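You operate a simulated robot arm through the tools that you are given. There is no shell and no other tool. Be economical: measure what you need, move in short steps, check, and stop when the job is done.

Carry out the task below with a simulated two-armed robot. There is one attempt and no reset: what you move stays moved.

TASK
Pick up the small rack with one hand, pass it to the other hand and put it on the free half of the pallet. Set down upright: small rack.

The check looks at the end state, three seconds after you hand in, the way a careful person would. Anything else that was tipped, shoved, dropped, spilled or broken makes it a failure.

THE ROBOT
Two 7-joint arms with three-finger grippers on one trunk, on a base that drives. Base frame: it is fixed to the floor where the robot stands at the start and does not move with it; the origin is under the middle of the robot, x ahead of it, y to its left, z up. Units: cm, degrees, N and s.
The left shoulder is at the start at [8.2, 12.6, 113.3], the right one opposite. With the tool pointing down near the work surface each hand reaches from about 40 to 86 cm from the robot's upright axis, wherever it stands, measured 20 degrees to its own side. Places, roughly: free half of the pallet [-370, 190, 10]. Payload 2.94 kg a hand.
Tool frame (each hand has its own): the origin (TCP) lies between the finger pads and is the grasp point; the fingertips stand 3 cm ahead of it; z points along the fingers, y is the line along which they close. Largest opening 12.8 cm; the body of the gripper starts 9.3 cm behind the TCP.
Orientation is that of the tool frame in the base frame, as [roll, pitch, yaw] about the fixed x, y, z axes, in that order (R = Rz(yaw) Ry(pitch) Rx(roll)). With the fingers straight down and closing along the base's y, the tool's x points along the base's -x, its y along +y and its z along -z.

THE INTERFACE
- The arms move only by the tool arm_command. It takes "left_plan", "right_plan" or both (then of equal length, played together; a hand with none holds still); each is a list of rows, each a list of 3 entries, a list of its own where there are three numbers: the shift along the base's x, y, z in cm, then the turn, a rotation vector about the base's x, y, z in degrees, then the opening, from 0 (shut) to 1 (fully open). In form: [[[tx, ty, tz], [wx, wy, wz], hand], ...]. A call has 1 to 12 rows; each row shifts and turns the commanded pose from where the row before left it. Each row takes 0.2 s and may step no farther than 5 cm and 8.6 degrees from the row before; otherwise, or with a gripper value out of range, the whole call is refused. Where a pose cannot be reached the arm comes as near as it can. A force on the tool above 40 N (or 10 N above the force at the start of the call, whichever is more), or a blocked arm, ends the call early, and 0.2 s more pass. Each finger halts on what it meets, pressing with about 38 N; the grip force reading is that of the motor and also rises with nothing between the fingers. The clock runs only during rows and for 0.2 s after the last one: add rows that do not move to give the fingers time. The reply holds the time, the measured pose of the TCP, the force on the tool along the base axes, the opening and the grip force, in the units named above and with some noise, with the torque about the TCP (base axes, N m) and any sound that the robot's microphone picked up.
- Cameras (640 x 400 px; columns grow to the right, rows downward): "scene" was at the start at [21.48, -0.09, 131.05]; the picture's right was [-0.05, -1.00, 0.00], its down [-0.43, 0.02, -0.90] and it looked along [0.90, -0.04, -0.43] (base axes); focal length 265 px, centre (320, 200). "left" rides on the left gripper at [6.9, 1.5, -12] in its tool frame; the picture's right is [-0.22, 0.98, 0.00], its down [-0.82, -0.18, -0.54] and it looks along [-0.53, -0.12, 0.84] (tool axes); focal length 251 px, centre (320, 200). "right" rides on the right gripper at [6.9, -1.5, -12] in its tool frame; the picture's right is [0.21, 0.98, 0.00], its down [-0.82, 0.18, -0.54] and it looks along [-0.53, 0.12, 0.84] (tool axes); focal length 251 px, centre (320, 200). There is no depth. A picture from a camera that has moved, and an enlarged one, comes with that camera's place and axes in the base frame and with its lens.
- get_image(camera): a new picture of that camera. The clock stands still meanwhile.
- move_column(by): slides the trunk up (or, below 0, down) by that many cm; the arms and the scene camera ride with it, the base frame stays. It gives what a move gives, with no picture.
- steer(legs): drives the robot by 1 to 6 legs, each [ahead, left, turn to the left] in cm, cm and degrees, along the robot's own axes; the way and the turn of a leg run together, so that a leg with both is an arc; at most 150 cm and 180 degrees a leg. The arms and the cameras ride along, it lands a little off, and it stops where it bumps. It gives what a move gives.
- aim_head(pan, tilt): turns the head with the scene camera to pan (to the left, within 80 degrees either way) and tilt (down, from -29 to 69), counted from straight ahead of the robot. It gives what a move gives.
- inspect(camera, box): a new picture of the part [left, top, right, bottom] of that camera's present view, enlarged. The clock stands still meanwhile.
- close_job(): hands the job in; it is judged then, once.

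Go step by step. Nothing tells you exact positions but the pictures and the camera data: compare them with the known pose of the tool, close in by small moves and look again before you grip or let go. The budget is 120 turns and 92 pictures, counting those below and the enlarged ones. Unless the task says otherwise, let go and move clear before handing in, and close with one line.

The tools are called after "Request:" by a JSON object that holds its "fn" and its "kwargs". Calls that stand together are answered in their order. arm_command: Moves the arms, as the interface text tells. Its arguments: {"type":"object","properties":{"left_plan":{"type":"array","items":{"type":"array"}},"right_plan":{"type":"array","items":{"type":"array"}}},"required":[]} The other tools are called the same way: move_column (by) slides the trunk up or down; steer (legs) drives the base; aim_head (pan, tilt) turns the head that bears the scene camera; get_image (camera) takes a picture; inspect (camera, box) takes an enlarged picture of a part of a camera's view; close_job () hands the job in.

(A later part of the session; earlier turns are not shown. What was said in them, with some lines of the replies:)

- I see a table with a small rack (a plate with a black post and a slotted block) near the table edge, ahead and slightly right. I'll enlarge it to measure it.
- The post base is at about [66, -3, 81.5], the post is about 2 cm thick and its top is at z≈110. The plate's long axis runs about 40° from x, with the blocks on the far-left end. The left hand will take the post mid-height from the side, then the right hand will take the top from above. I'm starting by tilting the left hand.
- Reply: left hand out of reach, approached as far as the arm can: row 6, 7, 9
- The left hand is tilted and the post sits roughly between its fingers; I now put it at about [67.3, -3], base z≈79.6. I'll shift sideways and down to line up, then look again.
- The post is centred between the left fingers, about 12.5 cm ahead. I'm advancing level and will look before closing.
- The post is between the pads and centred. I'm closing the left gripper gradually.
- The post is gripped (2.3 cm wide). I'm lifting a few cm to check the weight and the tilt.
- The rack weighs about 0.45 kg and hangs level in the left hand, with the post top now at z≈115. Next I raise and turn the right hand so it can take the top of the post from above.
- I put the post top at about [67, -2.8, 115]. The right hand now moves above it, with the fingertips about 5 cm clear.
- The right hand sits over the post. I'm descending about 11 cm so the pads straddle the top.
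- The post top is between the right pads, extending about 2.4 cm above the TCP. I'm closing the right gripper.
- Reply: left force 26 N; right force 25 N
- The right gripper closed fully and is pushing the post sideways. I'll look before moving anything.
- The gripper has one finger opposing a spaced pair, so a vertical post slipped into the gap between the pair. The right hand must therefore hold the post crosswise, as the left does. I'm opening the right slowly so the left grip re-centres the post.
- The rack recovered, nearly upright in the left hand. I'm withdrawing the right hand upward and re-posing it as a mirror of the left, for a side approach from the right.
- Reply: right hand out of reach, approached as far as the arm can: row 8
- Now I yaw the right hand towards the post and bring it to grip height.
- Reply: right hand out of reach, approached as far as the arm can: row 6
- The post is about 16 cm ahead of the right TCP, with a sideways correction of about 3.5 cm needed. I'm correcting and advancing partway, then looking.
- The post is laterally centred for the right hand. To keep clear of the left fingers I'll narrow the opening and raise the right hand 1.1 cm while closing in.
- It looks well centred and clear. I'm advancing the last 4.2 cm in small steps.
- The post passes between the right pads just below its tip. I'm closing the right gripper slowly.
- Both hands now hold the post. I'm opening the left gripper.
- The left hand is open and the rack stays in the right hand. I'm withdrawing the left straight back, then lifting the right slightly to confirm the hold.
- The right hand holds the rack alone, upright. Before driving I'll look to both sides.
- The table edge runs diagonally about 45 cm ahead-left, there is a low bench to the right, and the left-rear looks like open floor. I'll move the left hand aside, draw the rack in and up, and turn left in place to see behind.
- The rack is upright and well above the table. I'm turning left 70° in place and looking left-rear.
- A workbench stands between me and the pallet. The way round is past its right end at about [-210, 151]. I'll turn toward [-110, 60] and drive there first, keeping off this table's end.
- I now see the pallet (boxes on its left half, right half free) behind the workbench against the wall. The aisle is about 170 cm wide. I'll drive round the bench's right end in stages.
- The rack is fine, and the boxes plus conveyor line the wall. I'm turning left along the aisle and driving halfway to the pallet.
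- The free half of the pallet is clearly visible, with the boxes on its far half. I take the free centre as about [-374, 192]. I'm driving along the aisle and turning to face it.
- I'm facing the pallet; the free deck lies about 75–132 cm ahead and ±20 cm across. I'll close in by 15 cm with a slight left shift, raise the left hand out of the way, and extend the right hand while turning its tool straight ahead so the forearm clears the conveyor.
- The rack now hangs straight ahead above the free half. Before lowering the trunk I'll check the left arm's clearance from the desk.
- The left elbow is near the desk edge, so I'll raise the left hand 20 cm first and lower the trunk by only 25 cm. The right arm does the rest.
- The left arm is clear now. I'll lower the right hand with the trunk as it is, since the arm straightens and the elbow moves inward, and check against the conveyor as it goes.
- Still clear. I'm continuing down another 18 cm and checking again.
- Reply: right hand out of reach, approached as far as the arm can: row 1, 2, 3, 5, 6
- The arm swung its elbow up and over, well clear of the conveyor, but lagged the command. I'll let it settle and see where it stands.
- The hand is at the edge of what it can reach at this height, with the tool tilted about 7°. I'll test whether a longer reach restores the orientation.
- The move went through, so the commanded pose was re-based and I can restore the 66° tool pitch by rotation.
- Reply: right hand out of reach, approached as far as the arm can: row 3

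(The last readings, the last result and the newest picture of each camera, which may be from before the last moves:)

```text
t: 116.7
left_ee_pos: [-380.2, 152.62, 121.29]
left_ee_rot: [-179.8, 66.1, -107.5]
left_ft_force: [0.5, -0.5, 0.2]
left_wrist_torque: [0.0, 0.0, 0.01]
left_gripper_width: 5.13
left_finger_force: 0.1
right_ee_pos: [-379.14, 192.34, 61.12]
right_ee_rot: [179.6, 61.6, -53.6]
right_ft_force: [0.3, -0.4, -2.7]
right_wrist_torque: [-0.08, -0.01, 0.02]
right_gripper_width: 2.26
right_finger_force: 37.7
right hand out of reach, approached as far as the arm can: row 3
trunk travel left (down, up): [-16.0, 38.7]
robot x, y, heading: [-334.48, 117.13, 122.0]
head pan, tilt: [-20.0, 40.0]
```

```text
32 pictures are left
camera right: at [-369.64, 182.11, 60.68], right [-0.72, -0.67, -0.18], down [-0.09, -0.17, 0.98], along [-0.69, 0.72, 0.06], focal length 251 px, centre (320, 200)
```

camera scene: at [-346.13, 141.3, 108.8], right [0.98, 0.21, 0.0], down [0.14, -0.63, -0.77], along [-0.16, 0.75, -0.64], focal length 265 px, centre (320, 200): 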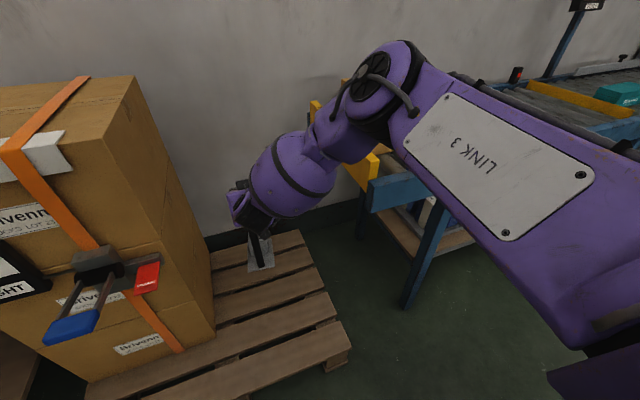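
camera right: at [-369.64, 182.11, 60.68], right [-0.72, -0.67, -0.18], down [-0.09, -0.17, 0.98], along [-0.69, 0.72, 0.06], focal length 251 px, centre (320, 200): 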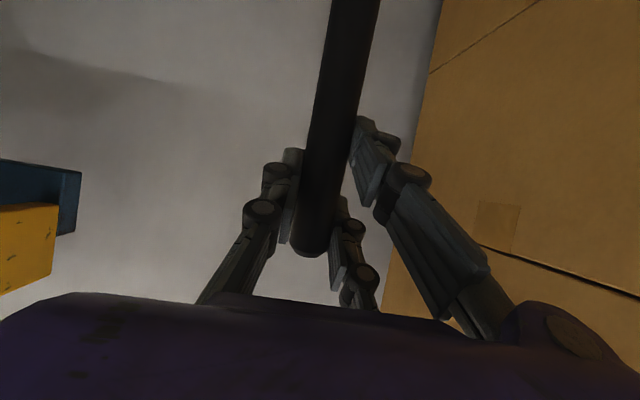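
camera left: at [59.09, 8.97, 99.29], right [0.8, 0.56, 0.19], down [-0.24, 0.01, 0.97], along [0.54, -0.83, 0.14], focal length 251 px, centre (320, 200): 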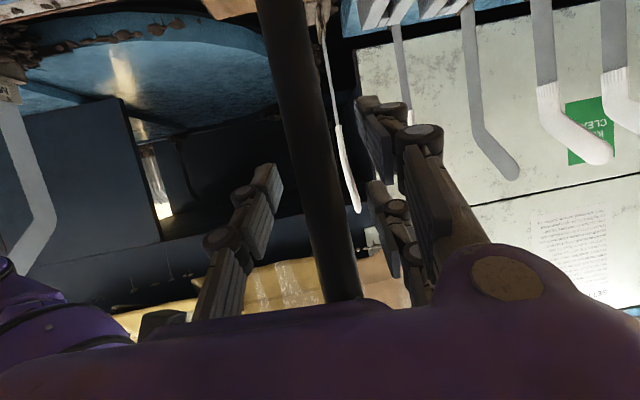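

The tool pitch limit here is about 62°, so the rack leans about 4°. It can settle flat by pivoting in the pads on contact. Before lowering the trunk further I'll check the right elbow against the conveyor using the left camera.

Request:
{"fn": "get_image", "kwargs": {"camera": "left"}}

Request:
{"fn": "aim_head", "kwargs": {"pan": -40, "tilt": 55}}

Request:
{"fn": "get_image", "kwargs": {"camera": "scene"}}

```text
31 pictures are left
camera left: at [-386.01, 140.05, 119.87], right [-0.9, 0.38, 0.19], down [0.12, -0.21, 0.97], along [0.41, 0.9, 0.14], focal length 251 px, centre (320, 200)
```

left: 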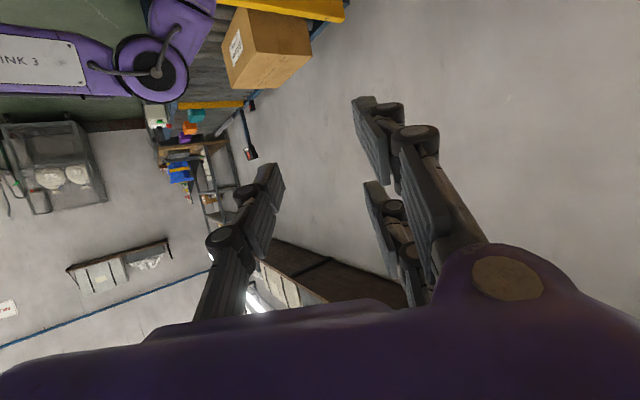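

```text
t: 117.5
left_ee_pos: [-380.22, 152.68, 121.19]
left_ee_rot: [-179.9, 66.1, -107.4]
left_ft_force: [0.2, 1.2, 0.7]
left_wrist_torque: [0.02, 0.02, -0.02]
left_gripper_width: 5.13
left_finger_force: 0.0
right_ee_pos: [-379.03, 192.32, 61.0]
right_ee_rot: [179.5, 61.5, -53.6]
right_ft_force: [-0.2, -0.1, -3.3]
right_wrist_torque: [-0.1, -0.02, -0.01]
right_gripper_width: 2.24
right_finger_force: 37.8
trunk travel left (down, up): [-16.0, 38.7]
robot x, y, heading: [-334.07, 117.22, 122.1]
head pan, tilt: [-40.0, 55.0]
```

```text
30 pictures are left
camera scene: at [-343.36, 140.14, 106.74], right [0.99, -0.13, 0.0], down [-0.11, -0.81, -0.57], along [0.08, 0.57, -0.82], focal length 265 px, centre (320, 200)
```

scene: 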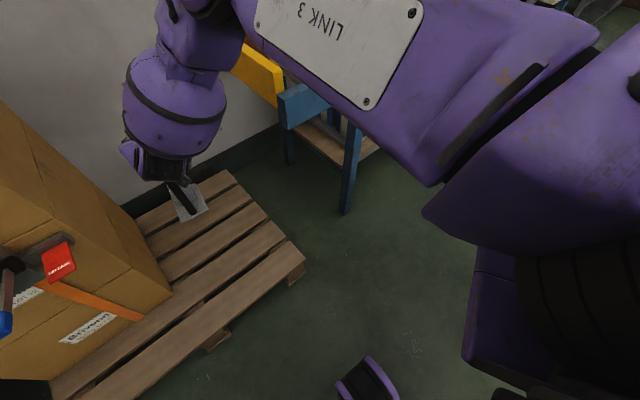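

The right elbow is about 20 cm from the conveyor corner, so there is room. I'm raising the left hand to compensate, then lowering the trunk 14 cm.

Request:
{"fn": "arm_command", "kwargs": {"left_plan": [[[0, 0, 3.5], [0, 0, 0], 0.4], [[0, 0, 3.5], [0, 0, 0], 0.4], [[0, 0, 3.5], [0, 0, 0], 0.4], [[0, 0, 3.5], [0, 0, 0], 0.4], [[0, 0, 0], [0, 0, 0], 0.4]]}}

Request:
{"fn": "move_column", "kwargs": {"by": -14}}

Request:
{"fn": "aim_head", "kwargs": {"pan": -20, "tilt": 45}}

Request:
{"fn": "get_image", "kwargs": {"camera": "scene"}}

Request:
{"fn": "get_image", "kwargs": {"camera": "right"}}

```text
t: 118.7
left_ee_pos: [-380.36, 152.79, 135.33]
left_ee_rot: [-179.8, 66.2, -107.5]
left_ft_force: [-0.7, -0.1, -1.2]
left_wrist_torque: [0.0, -0.03, -0.01]
left_gripper_width: 5.11
left_finger_force: 0.1
right_ee_pos: [-379.19, 192.32, 61.08]
right_ee_rot: [179.6, 61.5, -53.6]
right_ft_force: [0.9, 0.2, -2.9]
right_wrist_torque: [-0.08, -0.02, 0.0]
right_gripper_width: 2.23
right_finger_force: 38.0
trunk travel left (down, up): [-16.0, 38.7]
robot x, y, heading: [-334.68, 116.79, 122.4]
head pan, tilt: [-40.0, 55.0]
```

```text
t: 120.4
left_ee_pos: [-380.19, 152.82, 121.36]
left_ee_rot: [-180.0, 66.2, -107.6]
left_ft_force: [-0.2, 0.8, 0.5]
left_wrist_torque: [-0.01, 0.0, 0.03]
left_gripper_width: 5.14
left_finger_force: 0.1
right_ee_pos: [-379.3, 192.52, 46.89]
right_ee_rot: [179.5, 60.8, -53.7]
right_ft_force: [0.3, 1.1, -3.0]
right_wrist_torque: [-0.06, 0.0, 0.02]
right_gripper_width: 2.24
right_finger_force: 37.7
trunk travel left (down, up): [-2.0, 52.7]
robot x, y, heading: [-334.62, 117.37, 122.5]
head pan, tilt: [-40.0, 55.0]
```

```text
t: 121.2
left_ee_pos: [-380.13, 152.79, 121.2]
left_ee_rot: [-179.9, 66.0, -107.5]
left_ft_force: [-0.5, 0.0, 0.0]
left_wrist_torque: [0.0, -0.02, 0.03]
left_gripper_width: 5.09
left_finger_force: 0.0
right_ee_pos: [-379.33, 192.63, 46.92]
right_ee_rot: [179.7, 60.6, -53.6]
right_ft_force: [-0.1, 0.6, -2.5]
right_wrist_torque: [-0.05, 0.0, 0.01]
right_gripper_width: 2.26
right_finger_force: 37.7
trunk travel left (down, up): [-2.0, 52.7]
robot x, y, heading: [-334.45, 117.48, 122.3]
head pan, tilt: [-20.0, 45.0]
```

```text
29 pictures are left
camera scene: at [-347.58, 145.07, 93.23], right [1.0, 0.09, 0.0], down [0.06, -0.71, -0.7], along [-0.06, 0.69, -0.72], focal length 265 px, centre (320, 200)
```

scene: 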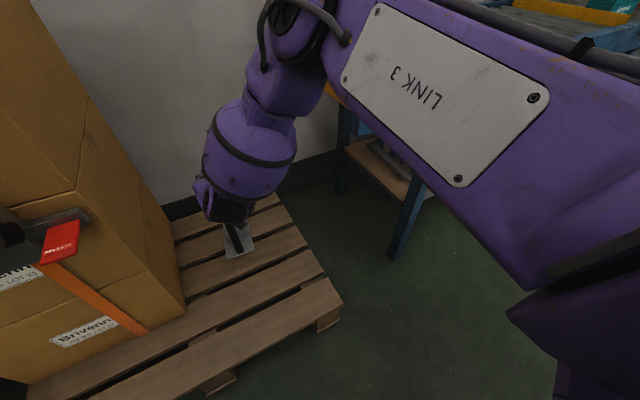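

```text
28 pictures are left
camera right: at [-369.82, 182.31, 46.64], right [-0.72, -0.67, -0.18], down [-0.1, -0.16, 0.98], along [-0.69, 0.73, 0.05], focal length 251 px, centre (320, 200)
```

right: 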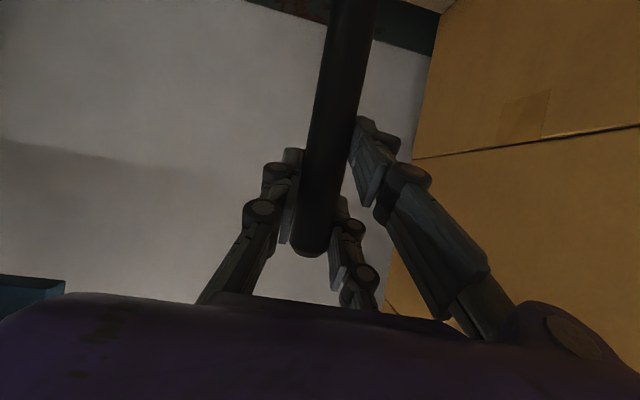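

The plate hovers about 6–8 cm above the free deck, clear of the boxes. I'm using the last 2 cm of trunk travel, then lowering gently by arm until contact.

Request:
{"fn": "move_column", "kwargs": {"by": -2}}

Request:
{"fn": "arm_command", "kwargs": {"right_plan": [[[0, 0, -0.7], [0, 0, 0], 0], [[0, 0, -0.7], [0, 0, 0], 0], [[0, 0, -0.7], [0, 0, 0], 0], [[0, 0, 0], [0, 0, 0], 0]]}}

Request:
{"fn": "inspect", "kwargs": {"camera": "scene", "box": [160, 160, 300, 300]}}

```text
t: 121.9
left_ee_pos: [-380.28, 152.57, 119.3]
left_ee_rot: [-179.8, 66.2, -107.6]
left_ft_force: [0.3, 0.1, 0.0]
left_wrist_torque: [0.03, -0.02, -0.01]
left_gripper_width: 5.12
left_finger_force: 0.1
right_ee_pos: [-379.25, 192.42, 44.93]
right_ee_rot: [-179.9, 60.4, -53.5]
right_ft_force: [0.4, -0.1, -2.2]
right_wrist_torque: [-0.08, -0.02, 0.0]
right_gripper_width: 2.25
right_finger_force: 38.4
trunk travel left (down, up): [0.0, 54.7]
robot x, y, heading: [-334.41, 116.98, 122.4]
head pan, tilt: [-20.0, 45.0]
```

```text
t: 122.9
left_ee_pos: [-380.33, 152.72, 119.25]
left_ee_rot: [-179.8, 66.2, -107.4]
left_ft_force: [0.6, 0.4, -0.1]
left_wrist_torque: [-0.03, 0.01, 0.02]
left_gripper_width: 5.13
left_finger_force: 0.1
right_ee_pos: [-379.14, 192.36, 44.18]
right_ee_rot: [-179.8, 60.2, -53.3]
right_ft_force: [-0.4, 0.7, -2.9]
right_wrist_torque: [-0.11, -0.05, 0.01]
right_gripper_width: 2.25
right_finger_force: 38.1
right hand out of reach, approached as far as the arm can: row 2, 3
trunk travel left (down, up): [0.0, 54.7]
robot x, y, heading: [-334.44, 117.34, 122.4]
head pan, tilt: [-20.0, 45.0]
```

```text
2.86 times, centred on (230, 230) of scene
camera zoom: at [-347.96, 145.22, 92.12], right [0.99, 0.12, 0.0], down [0.09, -0.71, -0.7], along [-0.09, 0.7, -0.71], focal length 758 px, centre (577, 114)
```

zoom: 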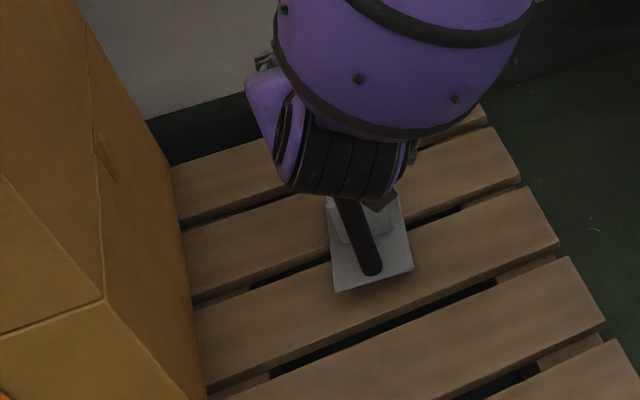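

The plate is now about 4–5 cm above the deck and the hand's pitch limits going lower. I'll lower further while letting the tool nose down slightly, so the plate's far edge touches first, then set it flat.

Request:
{"fn": "arm_command", "kwargs": {"right_plan": [[[0, 0, -0.6], [-1.0, -0.75, 0], 0], [[0, 0, -0.6], [-1.0, -0.75, 0], 0], [[0, 0, -0.6], [-1.0, -0.75, 0], 0], [[0, 0, -0.6], [-1.0, -0.75, 0], 0], [[0, 0, 0], [0, 0, 0], 0]]}}

Request:
{"fn": "inspect", "kwargs": {"camera": "scene", "box": [160, 160, 300, 300]}}

```text
t: 124.1
left_ee_pos: [-380.11, 152.43, 119.37]
left_ee_rot: [179.9, 66.2, -107.8]
left_ft_force: [0.1, 0.0, -0.9]
left_wrist_torque: [-0.03, -0.02, -0.03]
left_gripper_width: 5.13
left_finger_force: 0.0
right_ee_pos: [-379.2, 192.32, 42.16]
right_ee_rot: [180.0, 55.6, -53.4]
right_ft_force: [5.6, -5.2, 23.2]
right_wrist_torque: [0.22, 0.31, -0.03]
right_gripper_width: 2.25
right_finger_force: 38.2
trunk travel left (down, up): [0.0, 54.7]
robot x, y, heading: [-334.38, 117.47, 122.2]
head pan, tilt: [-20.0, 45.0]
```

```text
2.86 times, centred on (230, 230) of scene
camera zoom: at [-348.56, 144.9, 92.28], right [0.98, 0.21, 0.0], down [0.15, -0.69, -0.71], along [-0.15, 0.69, -0.71], focal length 758 px, centre (577, 114)
```

zoom: 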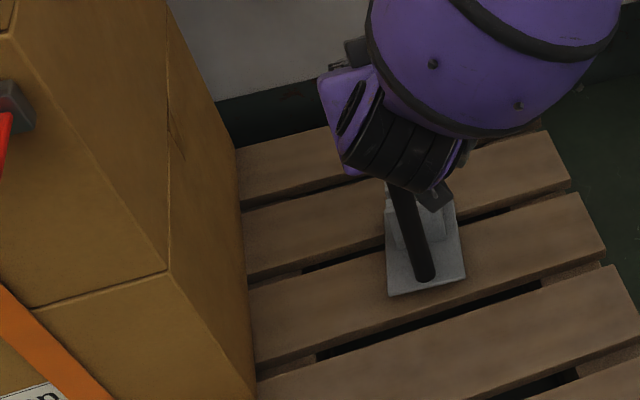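

The far edge touched; the deck top is at z≈13.5. I'm now drawing the post top back along an arc so the plate pivots flat onto the deck.

Request:
{"fn": "arm_command", "kwargs": {"right_plan": [[[0.6, -0.8, 0.1], [0, 0, 0], 0], [[0.6, -0.8, -0.1], [0, 0, 0], 0], [[0, 0, 0], [0, 0, 0], 0]]}}

Request:
{"fn": "inspect", "kwargs": {"camera": "scene", "box": [160, 160, 300, 300]}}

```text
t: 124.9
left_ee_pos: [-380.25, 152.68, 119.2]
left_ee_rot: [-179.7, 66.0, -107.5]
left_ft_force: [-0.5, 0.2, -0.3]
left_wrist_torque: [-0.03, 0.01, 0.02]
left_gripper_width: 5.12
left_finger_force: 0.1
right_ee_pos: [-377.89, 190.62, 41.61]
right_ee_rot: [-180.0, 55.0, -53.2]
right_ft_force: [-0.4, 0.0, -2.0]
right_wrist_torque: [-0.14, 0.05, 0.02]
right_gripper_width: 2.24
right_finger_force: 37.8
trunk travel left (down, up): [0.0, 54.7]
robot x, y, heading: [-334.47, 117.71, 122.4]
head pan, tilt: [-20.0, 45.0]
```

```text
2.86 times, centred on (230, 230) of scene
camera zoom: at [-348.7, 145.1, 92.19], right [0.98, 0.21, 0.0], down [0.15, -0.69, -0.71], along [-0.15, 0.69, -0.71], focal length 758 px, centre (577, 114)
```

zoom: 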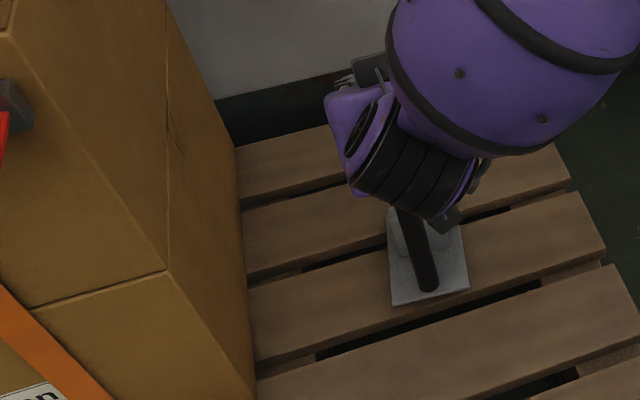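

The contact force went away. I'll check how the post sits in the hand.

Request:
{"fn": "get_image", "kwargs": {"camera": "right"}}

Request:
{"fn": "get_image", "kwargs": {"camera": "left"}}

```text
24 pictures are left
camera right: at [-368.47, 180.47, 42.72], right [-0.71, -0.68, -0.18], down [-0.16, -0.09, 0.98], along [-0.69, 0.73, -0.05], focal length 251 px, centre (320, 200)
```

right: 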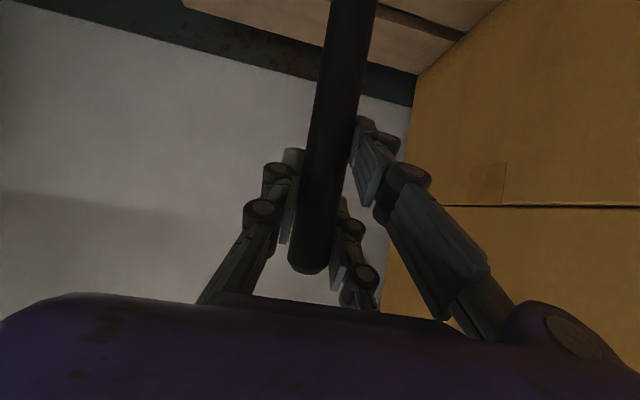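

```text
23 pictures are left
camera left: at [-385.98, 140.02, 117.89], right [-0.9, 0.38, 0.2], down [0.12, -0.21, 0.97], along [0.41, 0.9, 0.14], focal length 251 px, centre (320, 200)
```

left: 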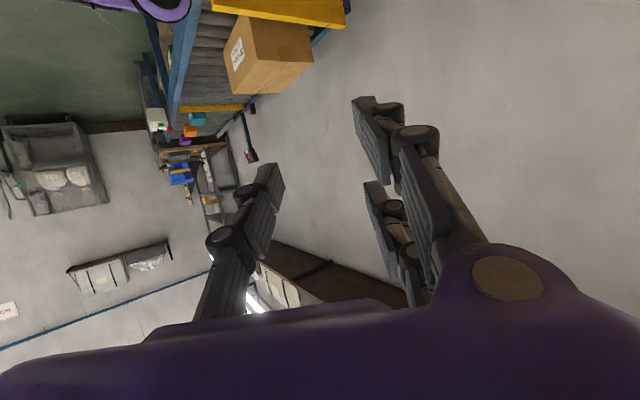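

The press already pivoted the rack in the hand; the remaining lean is about 5°. I'll repeat with a small press and draw back.

Request:
{"fn": "arm_command", "kwargs": {"right_plan": [[[0.15, -0.2, -0.4], [-0.5, -0.4, 0], 0], [[0.15, -0.2, -0.4], [-0.5, -0.4, 0], 0], [[0.15, -0.2, -0.4], [-0.5, -0.4, 0], 0], [[0, 0, 0], [0, 0, 0], 0]]}}

Request:
{"fn": "inspect", "kwargs": {"camera": "scene", "box": [160, 160, 300, 300]}}

```text
t: 125.9
left_ee_pos: [-380.08, 152.4, 119.42]
left_ee_rot: [179.9, 66.2, -107.7]
left_ft_force: [0.3, -0.2, 0.2]
left_wrist_torque: [-0.01, 0.01, -0.01]
left_gripper_width: 5.14
left_finger_force: 0.1
right_ee_pos: [-377.5, 190.07, 40.87]
right_ee_rot: [-179.8, 53.7, -53.4]
right_ft_force: [5.4, -4.8, 20.0]
right_wrist_torque: [0.04, 0.2, -0.04]
right_gripper_width: 2.26
right_finger_force: 38.1
trunk travel left (down, up): [0.0, 54.7]
robot x, y, heading: [-334.64, 117.29, 122.3]
head pan, tilt: [-20.0, 45.0]
```

```text
2.86 times, centred on (230, 230) of scene
camera zoom: at [-348.57, 144.92, 92.27], right [0.98, 0.21, 0.0], down [0.15, -0.69, -0.71], along [-0.15, 0.69, -0.71], focal length 758 px, centre (577, 114)
```

zoom: 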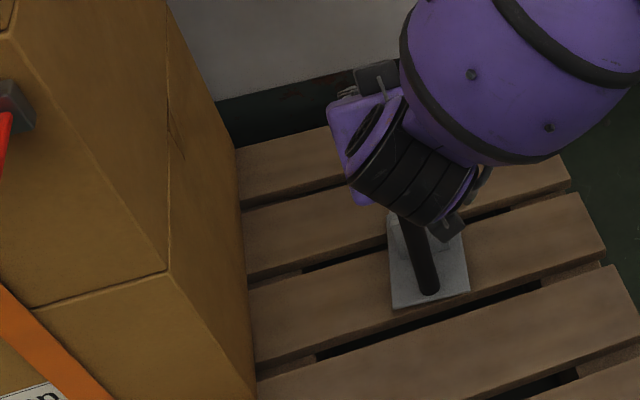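

The rack is nearly flat and pressed on the deck. I'm easing off, then loosening the grip slightly so it settles while still caged by the fingers.

Request:
{"fn": "arm_command", "kwargs": {"right_plan": [[[0.3, -0.4, 0.1], [0, 0, 0], 0], [[0, 0, 0], [0, 0, 0], 0.16], [[0, 0, 0], [0, 0, 0], 0.18], [[0, 0, 0], [0, 0, 0], 0.19], [[0, 0, 0], [0, 0, 0], 0.2], [[0, 0, 0], [0, 0, 0], 0.21], [[0, 0, 0], [0, 0, 0], 0.21]]}}

Request:
{"fn": "inspect", "kwargs": {"camera": "scene", "box": [160, 160, 300, 300]}}

Request:
{"fn": "get_image", "kwargs": {"camera": "right"}}

```text
t: 127.5
left_ee_pos: [-380.22, 152.63, 119.15]
left_ee_rot: [-179.8, 66.1, -107.6]
left_ft_force: [0.3, -0.2, 0.5]
left_wrist_torque: [-0.02, 0.02, -0.01]
left_gripper_width: 5.14
left_finger_force: 0.2
right_ee_pos: [-377.32, 189.75, 40.7]
right_ee_rot: [-180.0, 53.4, -53.2]
right_ft_force: [-0.5, -0.3, -0.3]
right_wrist_torque: [0.0, 0.01, 0.0]
right_gripper_width: 2.66
right_finger_force: 0.0
trunk travel left (down, up): [0.0, 54.7]
robot x, y, heading: [-334.66, 117.29, 122.6]
head pan, tilt: [-20.0, 45.0]
```

```text
2.86 times, centred on (230, 230) of scene
camera zoom: at [-348.69, 145.1, 92.2], right [0.98, 0.21, 0.0], down [0.15, -0.69, -0.71], along [-0.15, 0.69, -0.71], focal length 758 px, centre (577, 114)
```

zoom: 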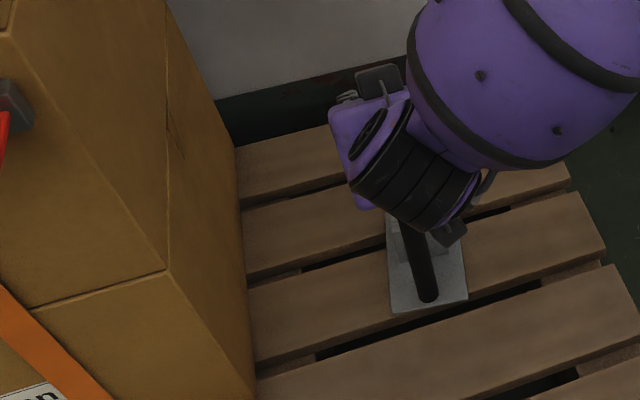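

```text
20 pictures are left
camera right: at [-367.83, 179.62, 42.24], right [-0.71, -0.68, -0.17], down [-0.18, -0.06, 0.98], along [-0.68, 0.73, -0.08], focal length 251 px, centre (320, 200)
```

right: 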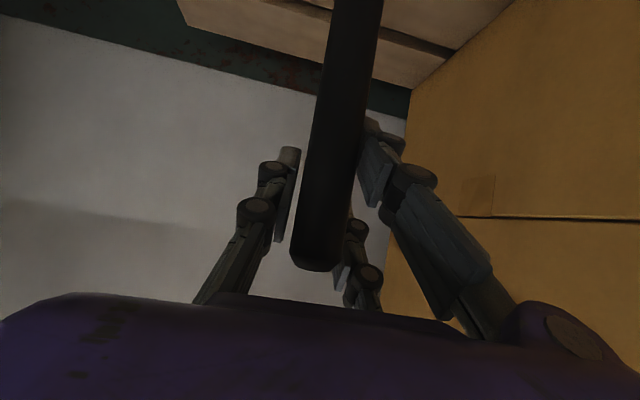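

The rack has settled flat with no load on the hand. I'm opening wider and withdrawing along the tool axis.

Request:
{"fn": "arm_command", "kwargs": {"right_plan": [[[0, 0, 0], [0, 0, 0], 0.3], [[0, 0, 0], [0, 0, 0], 0.42], [[0, 0, 0], [0, 0, 0], 0.5], [[0, 0, 0], [0, 0, 0], 0.5], [[0.7, -1.0, 0.5], [0, 0, 0], 0.5], [[0.7, -1.0, 0.6], [0, 0, 0], 0.5], [[0.9, -1.2, 1.0], [0, 0, 0], 0.5], [[0.9, -1.2, 1.0], [0, 0, 0], 0.5], [[0.9, -1.2, 1.0], [0, 0, 0], 0.5], [[0.9, -1.2, 1.0], [0, 0, 0], 0.5], [[0, 0, 0], [0, 0, 0], 0.5]]}}

Request:
{"fn": "get_image", "kwargs": {"camera": "right"}}

Request:
{"fn": "get_image", "kwargs": {"camera": "scene"}}

```text
t: 129.9
left_ee_pos: [-380.2, 152.68, 119.12]
left_ee_rot: [-179.8, 66.1, -107.6]
left_ft_force: [0.5, -0.1, 0.3]
left_wrist_torque: [0.02, -0.01, 0.0]
left_gripper_width: 5.14
left_finger_force: 0.0
right_ee_pos: [-372.21, 183.04, 45.93]
right_ee_rot: [-179.8, 53.5, -53.3]
right_ft_force: [0.1, 0.1, -0.3]
right_wrist_torque: [-0.01, 0.01, 0.0]
right_gripper_width: 6.38
right_finger_force: 0.1
trunk travel left (down, up): [0.0, 54.7]
robot x, y, heading: [-334.43, 117.35, 122.1]
head pan, tilt: [-20.0, 45.0]
```

```text
19 pictures are left
camera right: at [-362.81, 172.84, 47.35], right [-0.71, -0.68, -0.17], down [-0.18, -0.06, 0.98], along [-0.68, 0.73, -0.08], focal length 251 px, centre (320, 200)
```

right: 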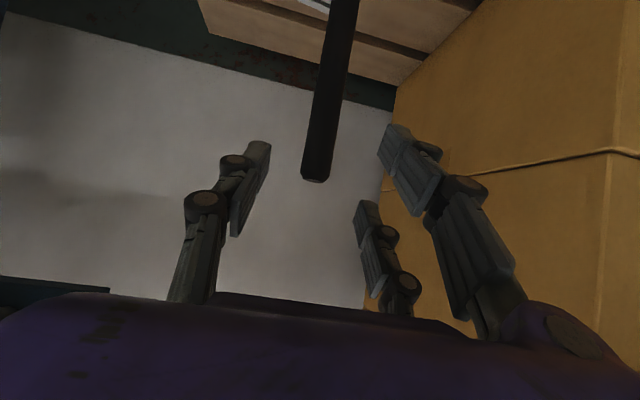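

```text
18 pictures are left
camera scene: at [-348.7, 145.1, 92.19], right [0.98, 0.21, 0.0], down [0.15, -0.69, -0.71], along [-0.15, 0.69, -0.71], focal length 265 px, centre (320, 200)
```

scene: 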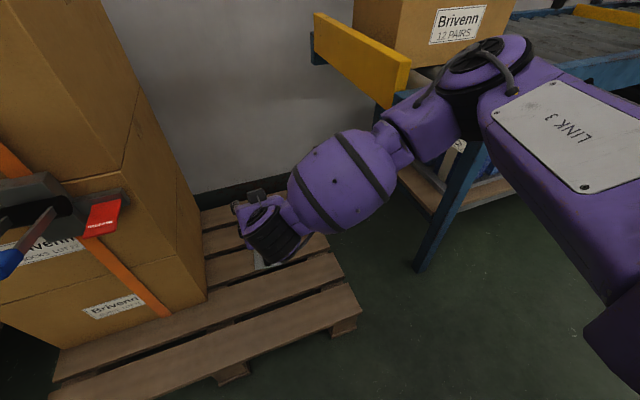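

The post is free and ahead of the fingertips. Rather than folding the elbow toward the conveyor, I'll back the robot straight away.

Request:
{"fn": "steer", "kwargs": {"legs": [[-25, 0, 0]]}}

Request:
{"fn": "aim_head", "kwargs": {"pan": 0, "tilt": 35}}

Request:
{"fn": "get_image", "kwargs": {"camera": "scene"}}

Request:
{"fn": "get_image", "kwargs": {"camera": "right"}}

```text
t: 131.7
left_ee_pos: [-366.7, 131.17, 119.31]
left_ee_rot: [-179.9, 66.0, -107.5]
left_ft_force: [1.0, -0.4, -0.4]
left_wrist_torque: [0.01, 0.0, 0.03]
left_gripper_width: 5.12
left_finger_force: 0.0
right_ee_pos: [-358.74, 161.64, 45.79]
right_ee_rot: [-180.0, 53.5, -53.2]
right_ft_force: [0.0, 0.3, 0.4]
right_wrist_torque: [0.02, -0.01, 0.0]
right_gripper_width: 6.39
right_finger_force: 0.0
trunk travel left (down, up): [0.0, 54.7]
robot x, y, heading: [-321.18, 95.76, 122.6]
head pan, tilt: [-20.0, 45.0]
```

```text
t: 132.5
left_ee_pos: [-366.71, 131.22, 119.34]
left_ee_rot: [-179.8, 66.1, -107.5]
left_ft_force: [0.1, -0.1, -0.7]
left_wrist_torque: [0.0, 0.01, 0.0]
left_gripper_width: 5.11
left_finger_force: 0.1
right_ee_pos: [-358.82, 161.66, 45.87]
right_ee_rot: [-180.0, 53.4, -53.1]
right_ft_force: [0.1, -0.8, 0.3]
right_wrist_torque: [0.01, -0.02, -0.01]
right_gripper_width: 6.4
right_finger_force: 0.0
trunk travel left (down, up): [0.0, 54.7]
robot x, y, heading: [-320.72, 95.96, 122.6]
head pan, tilt: [0.0, 35.0]
```

```text
17 pictures are left
camera scene: at [-338.17, 123.24, 93.67], right [0.84, 0.54, 0.0], down [0.31, -0.48, -0.82], along [-0.44, 0.69, -0.57], focal length 265 px, centre (320, 200)
```

scene: 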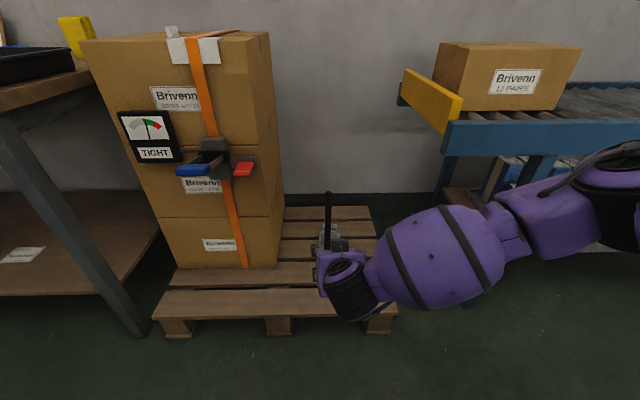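

```text
16 pictures are left
camera right: at [-349.39, 151.48, 47.34], right [-0.71, -0.69, -0.17], down [-0.18, -0.06, 0.98], along [-0.68, 0.72, -0.08], focal length 251 px, centre (320, 200)
```

right: 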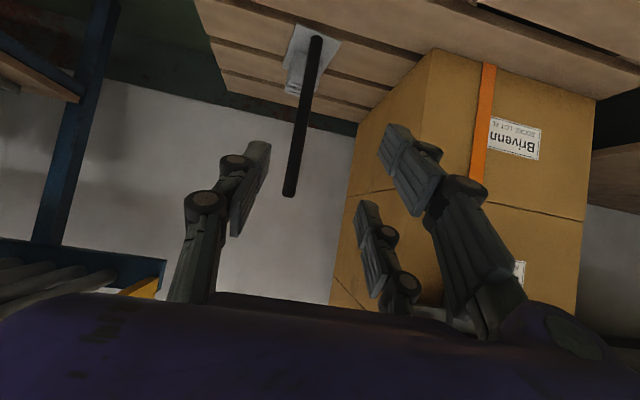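

The rack appears to stand upright on the free half with the hand well clear. One enlarged look to confirm.

Request:
{"fn": "inspect", "kwargs": {"camera": "right", "box": [200, 0, 400, 220]}}

Request:
{"fn": "inspect", "kwargs": {"camera": "scene", "box": [270, 170, 400, 300]}}

```text
1.82 times, centred on (300, 110) of right
camera zoom: at [-349.39, 151.48, 47.34], right [-0.71, -0.69, -0.17], down [-0.18, -0.06, 0.98], along [-0.68, 0.72, -0.08], focal length 457 px, centre (356, 364)
```

zoom: 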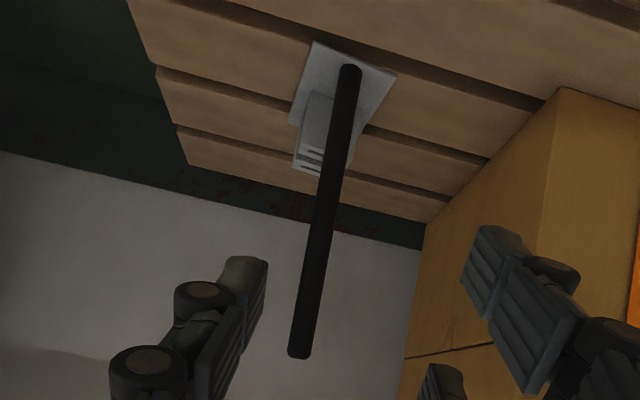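

```text
3.08 times, centred on (335, 235) of scene
camera zoom: at [-338.17, 123.24, 93.67], right [0.84, 0.54, 0.0], down [0.31, -0.48, -0.82], along [-0.44, 0.69, -0.57], focal length 816 px, centre (274, 92)
```

zoom: 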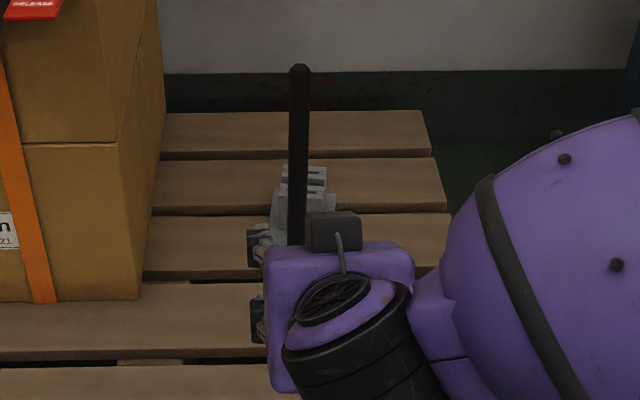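

The rack stands upright and flat on the free half of the pallet, the boxes beside it look undisturbed, and both hands are clear. I'm handing in.

Request:
{"fn": "close_job", "kwargs": {}}

```text
The job is handed in.
```

The small rack was picked up with the left hand, passed to the right, and stands upright on the free half of the pallet; nothing else looked disturbed in the final pictures.
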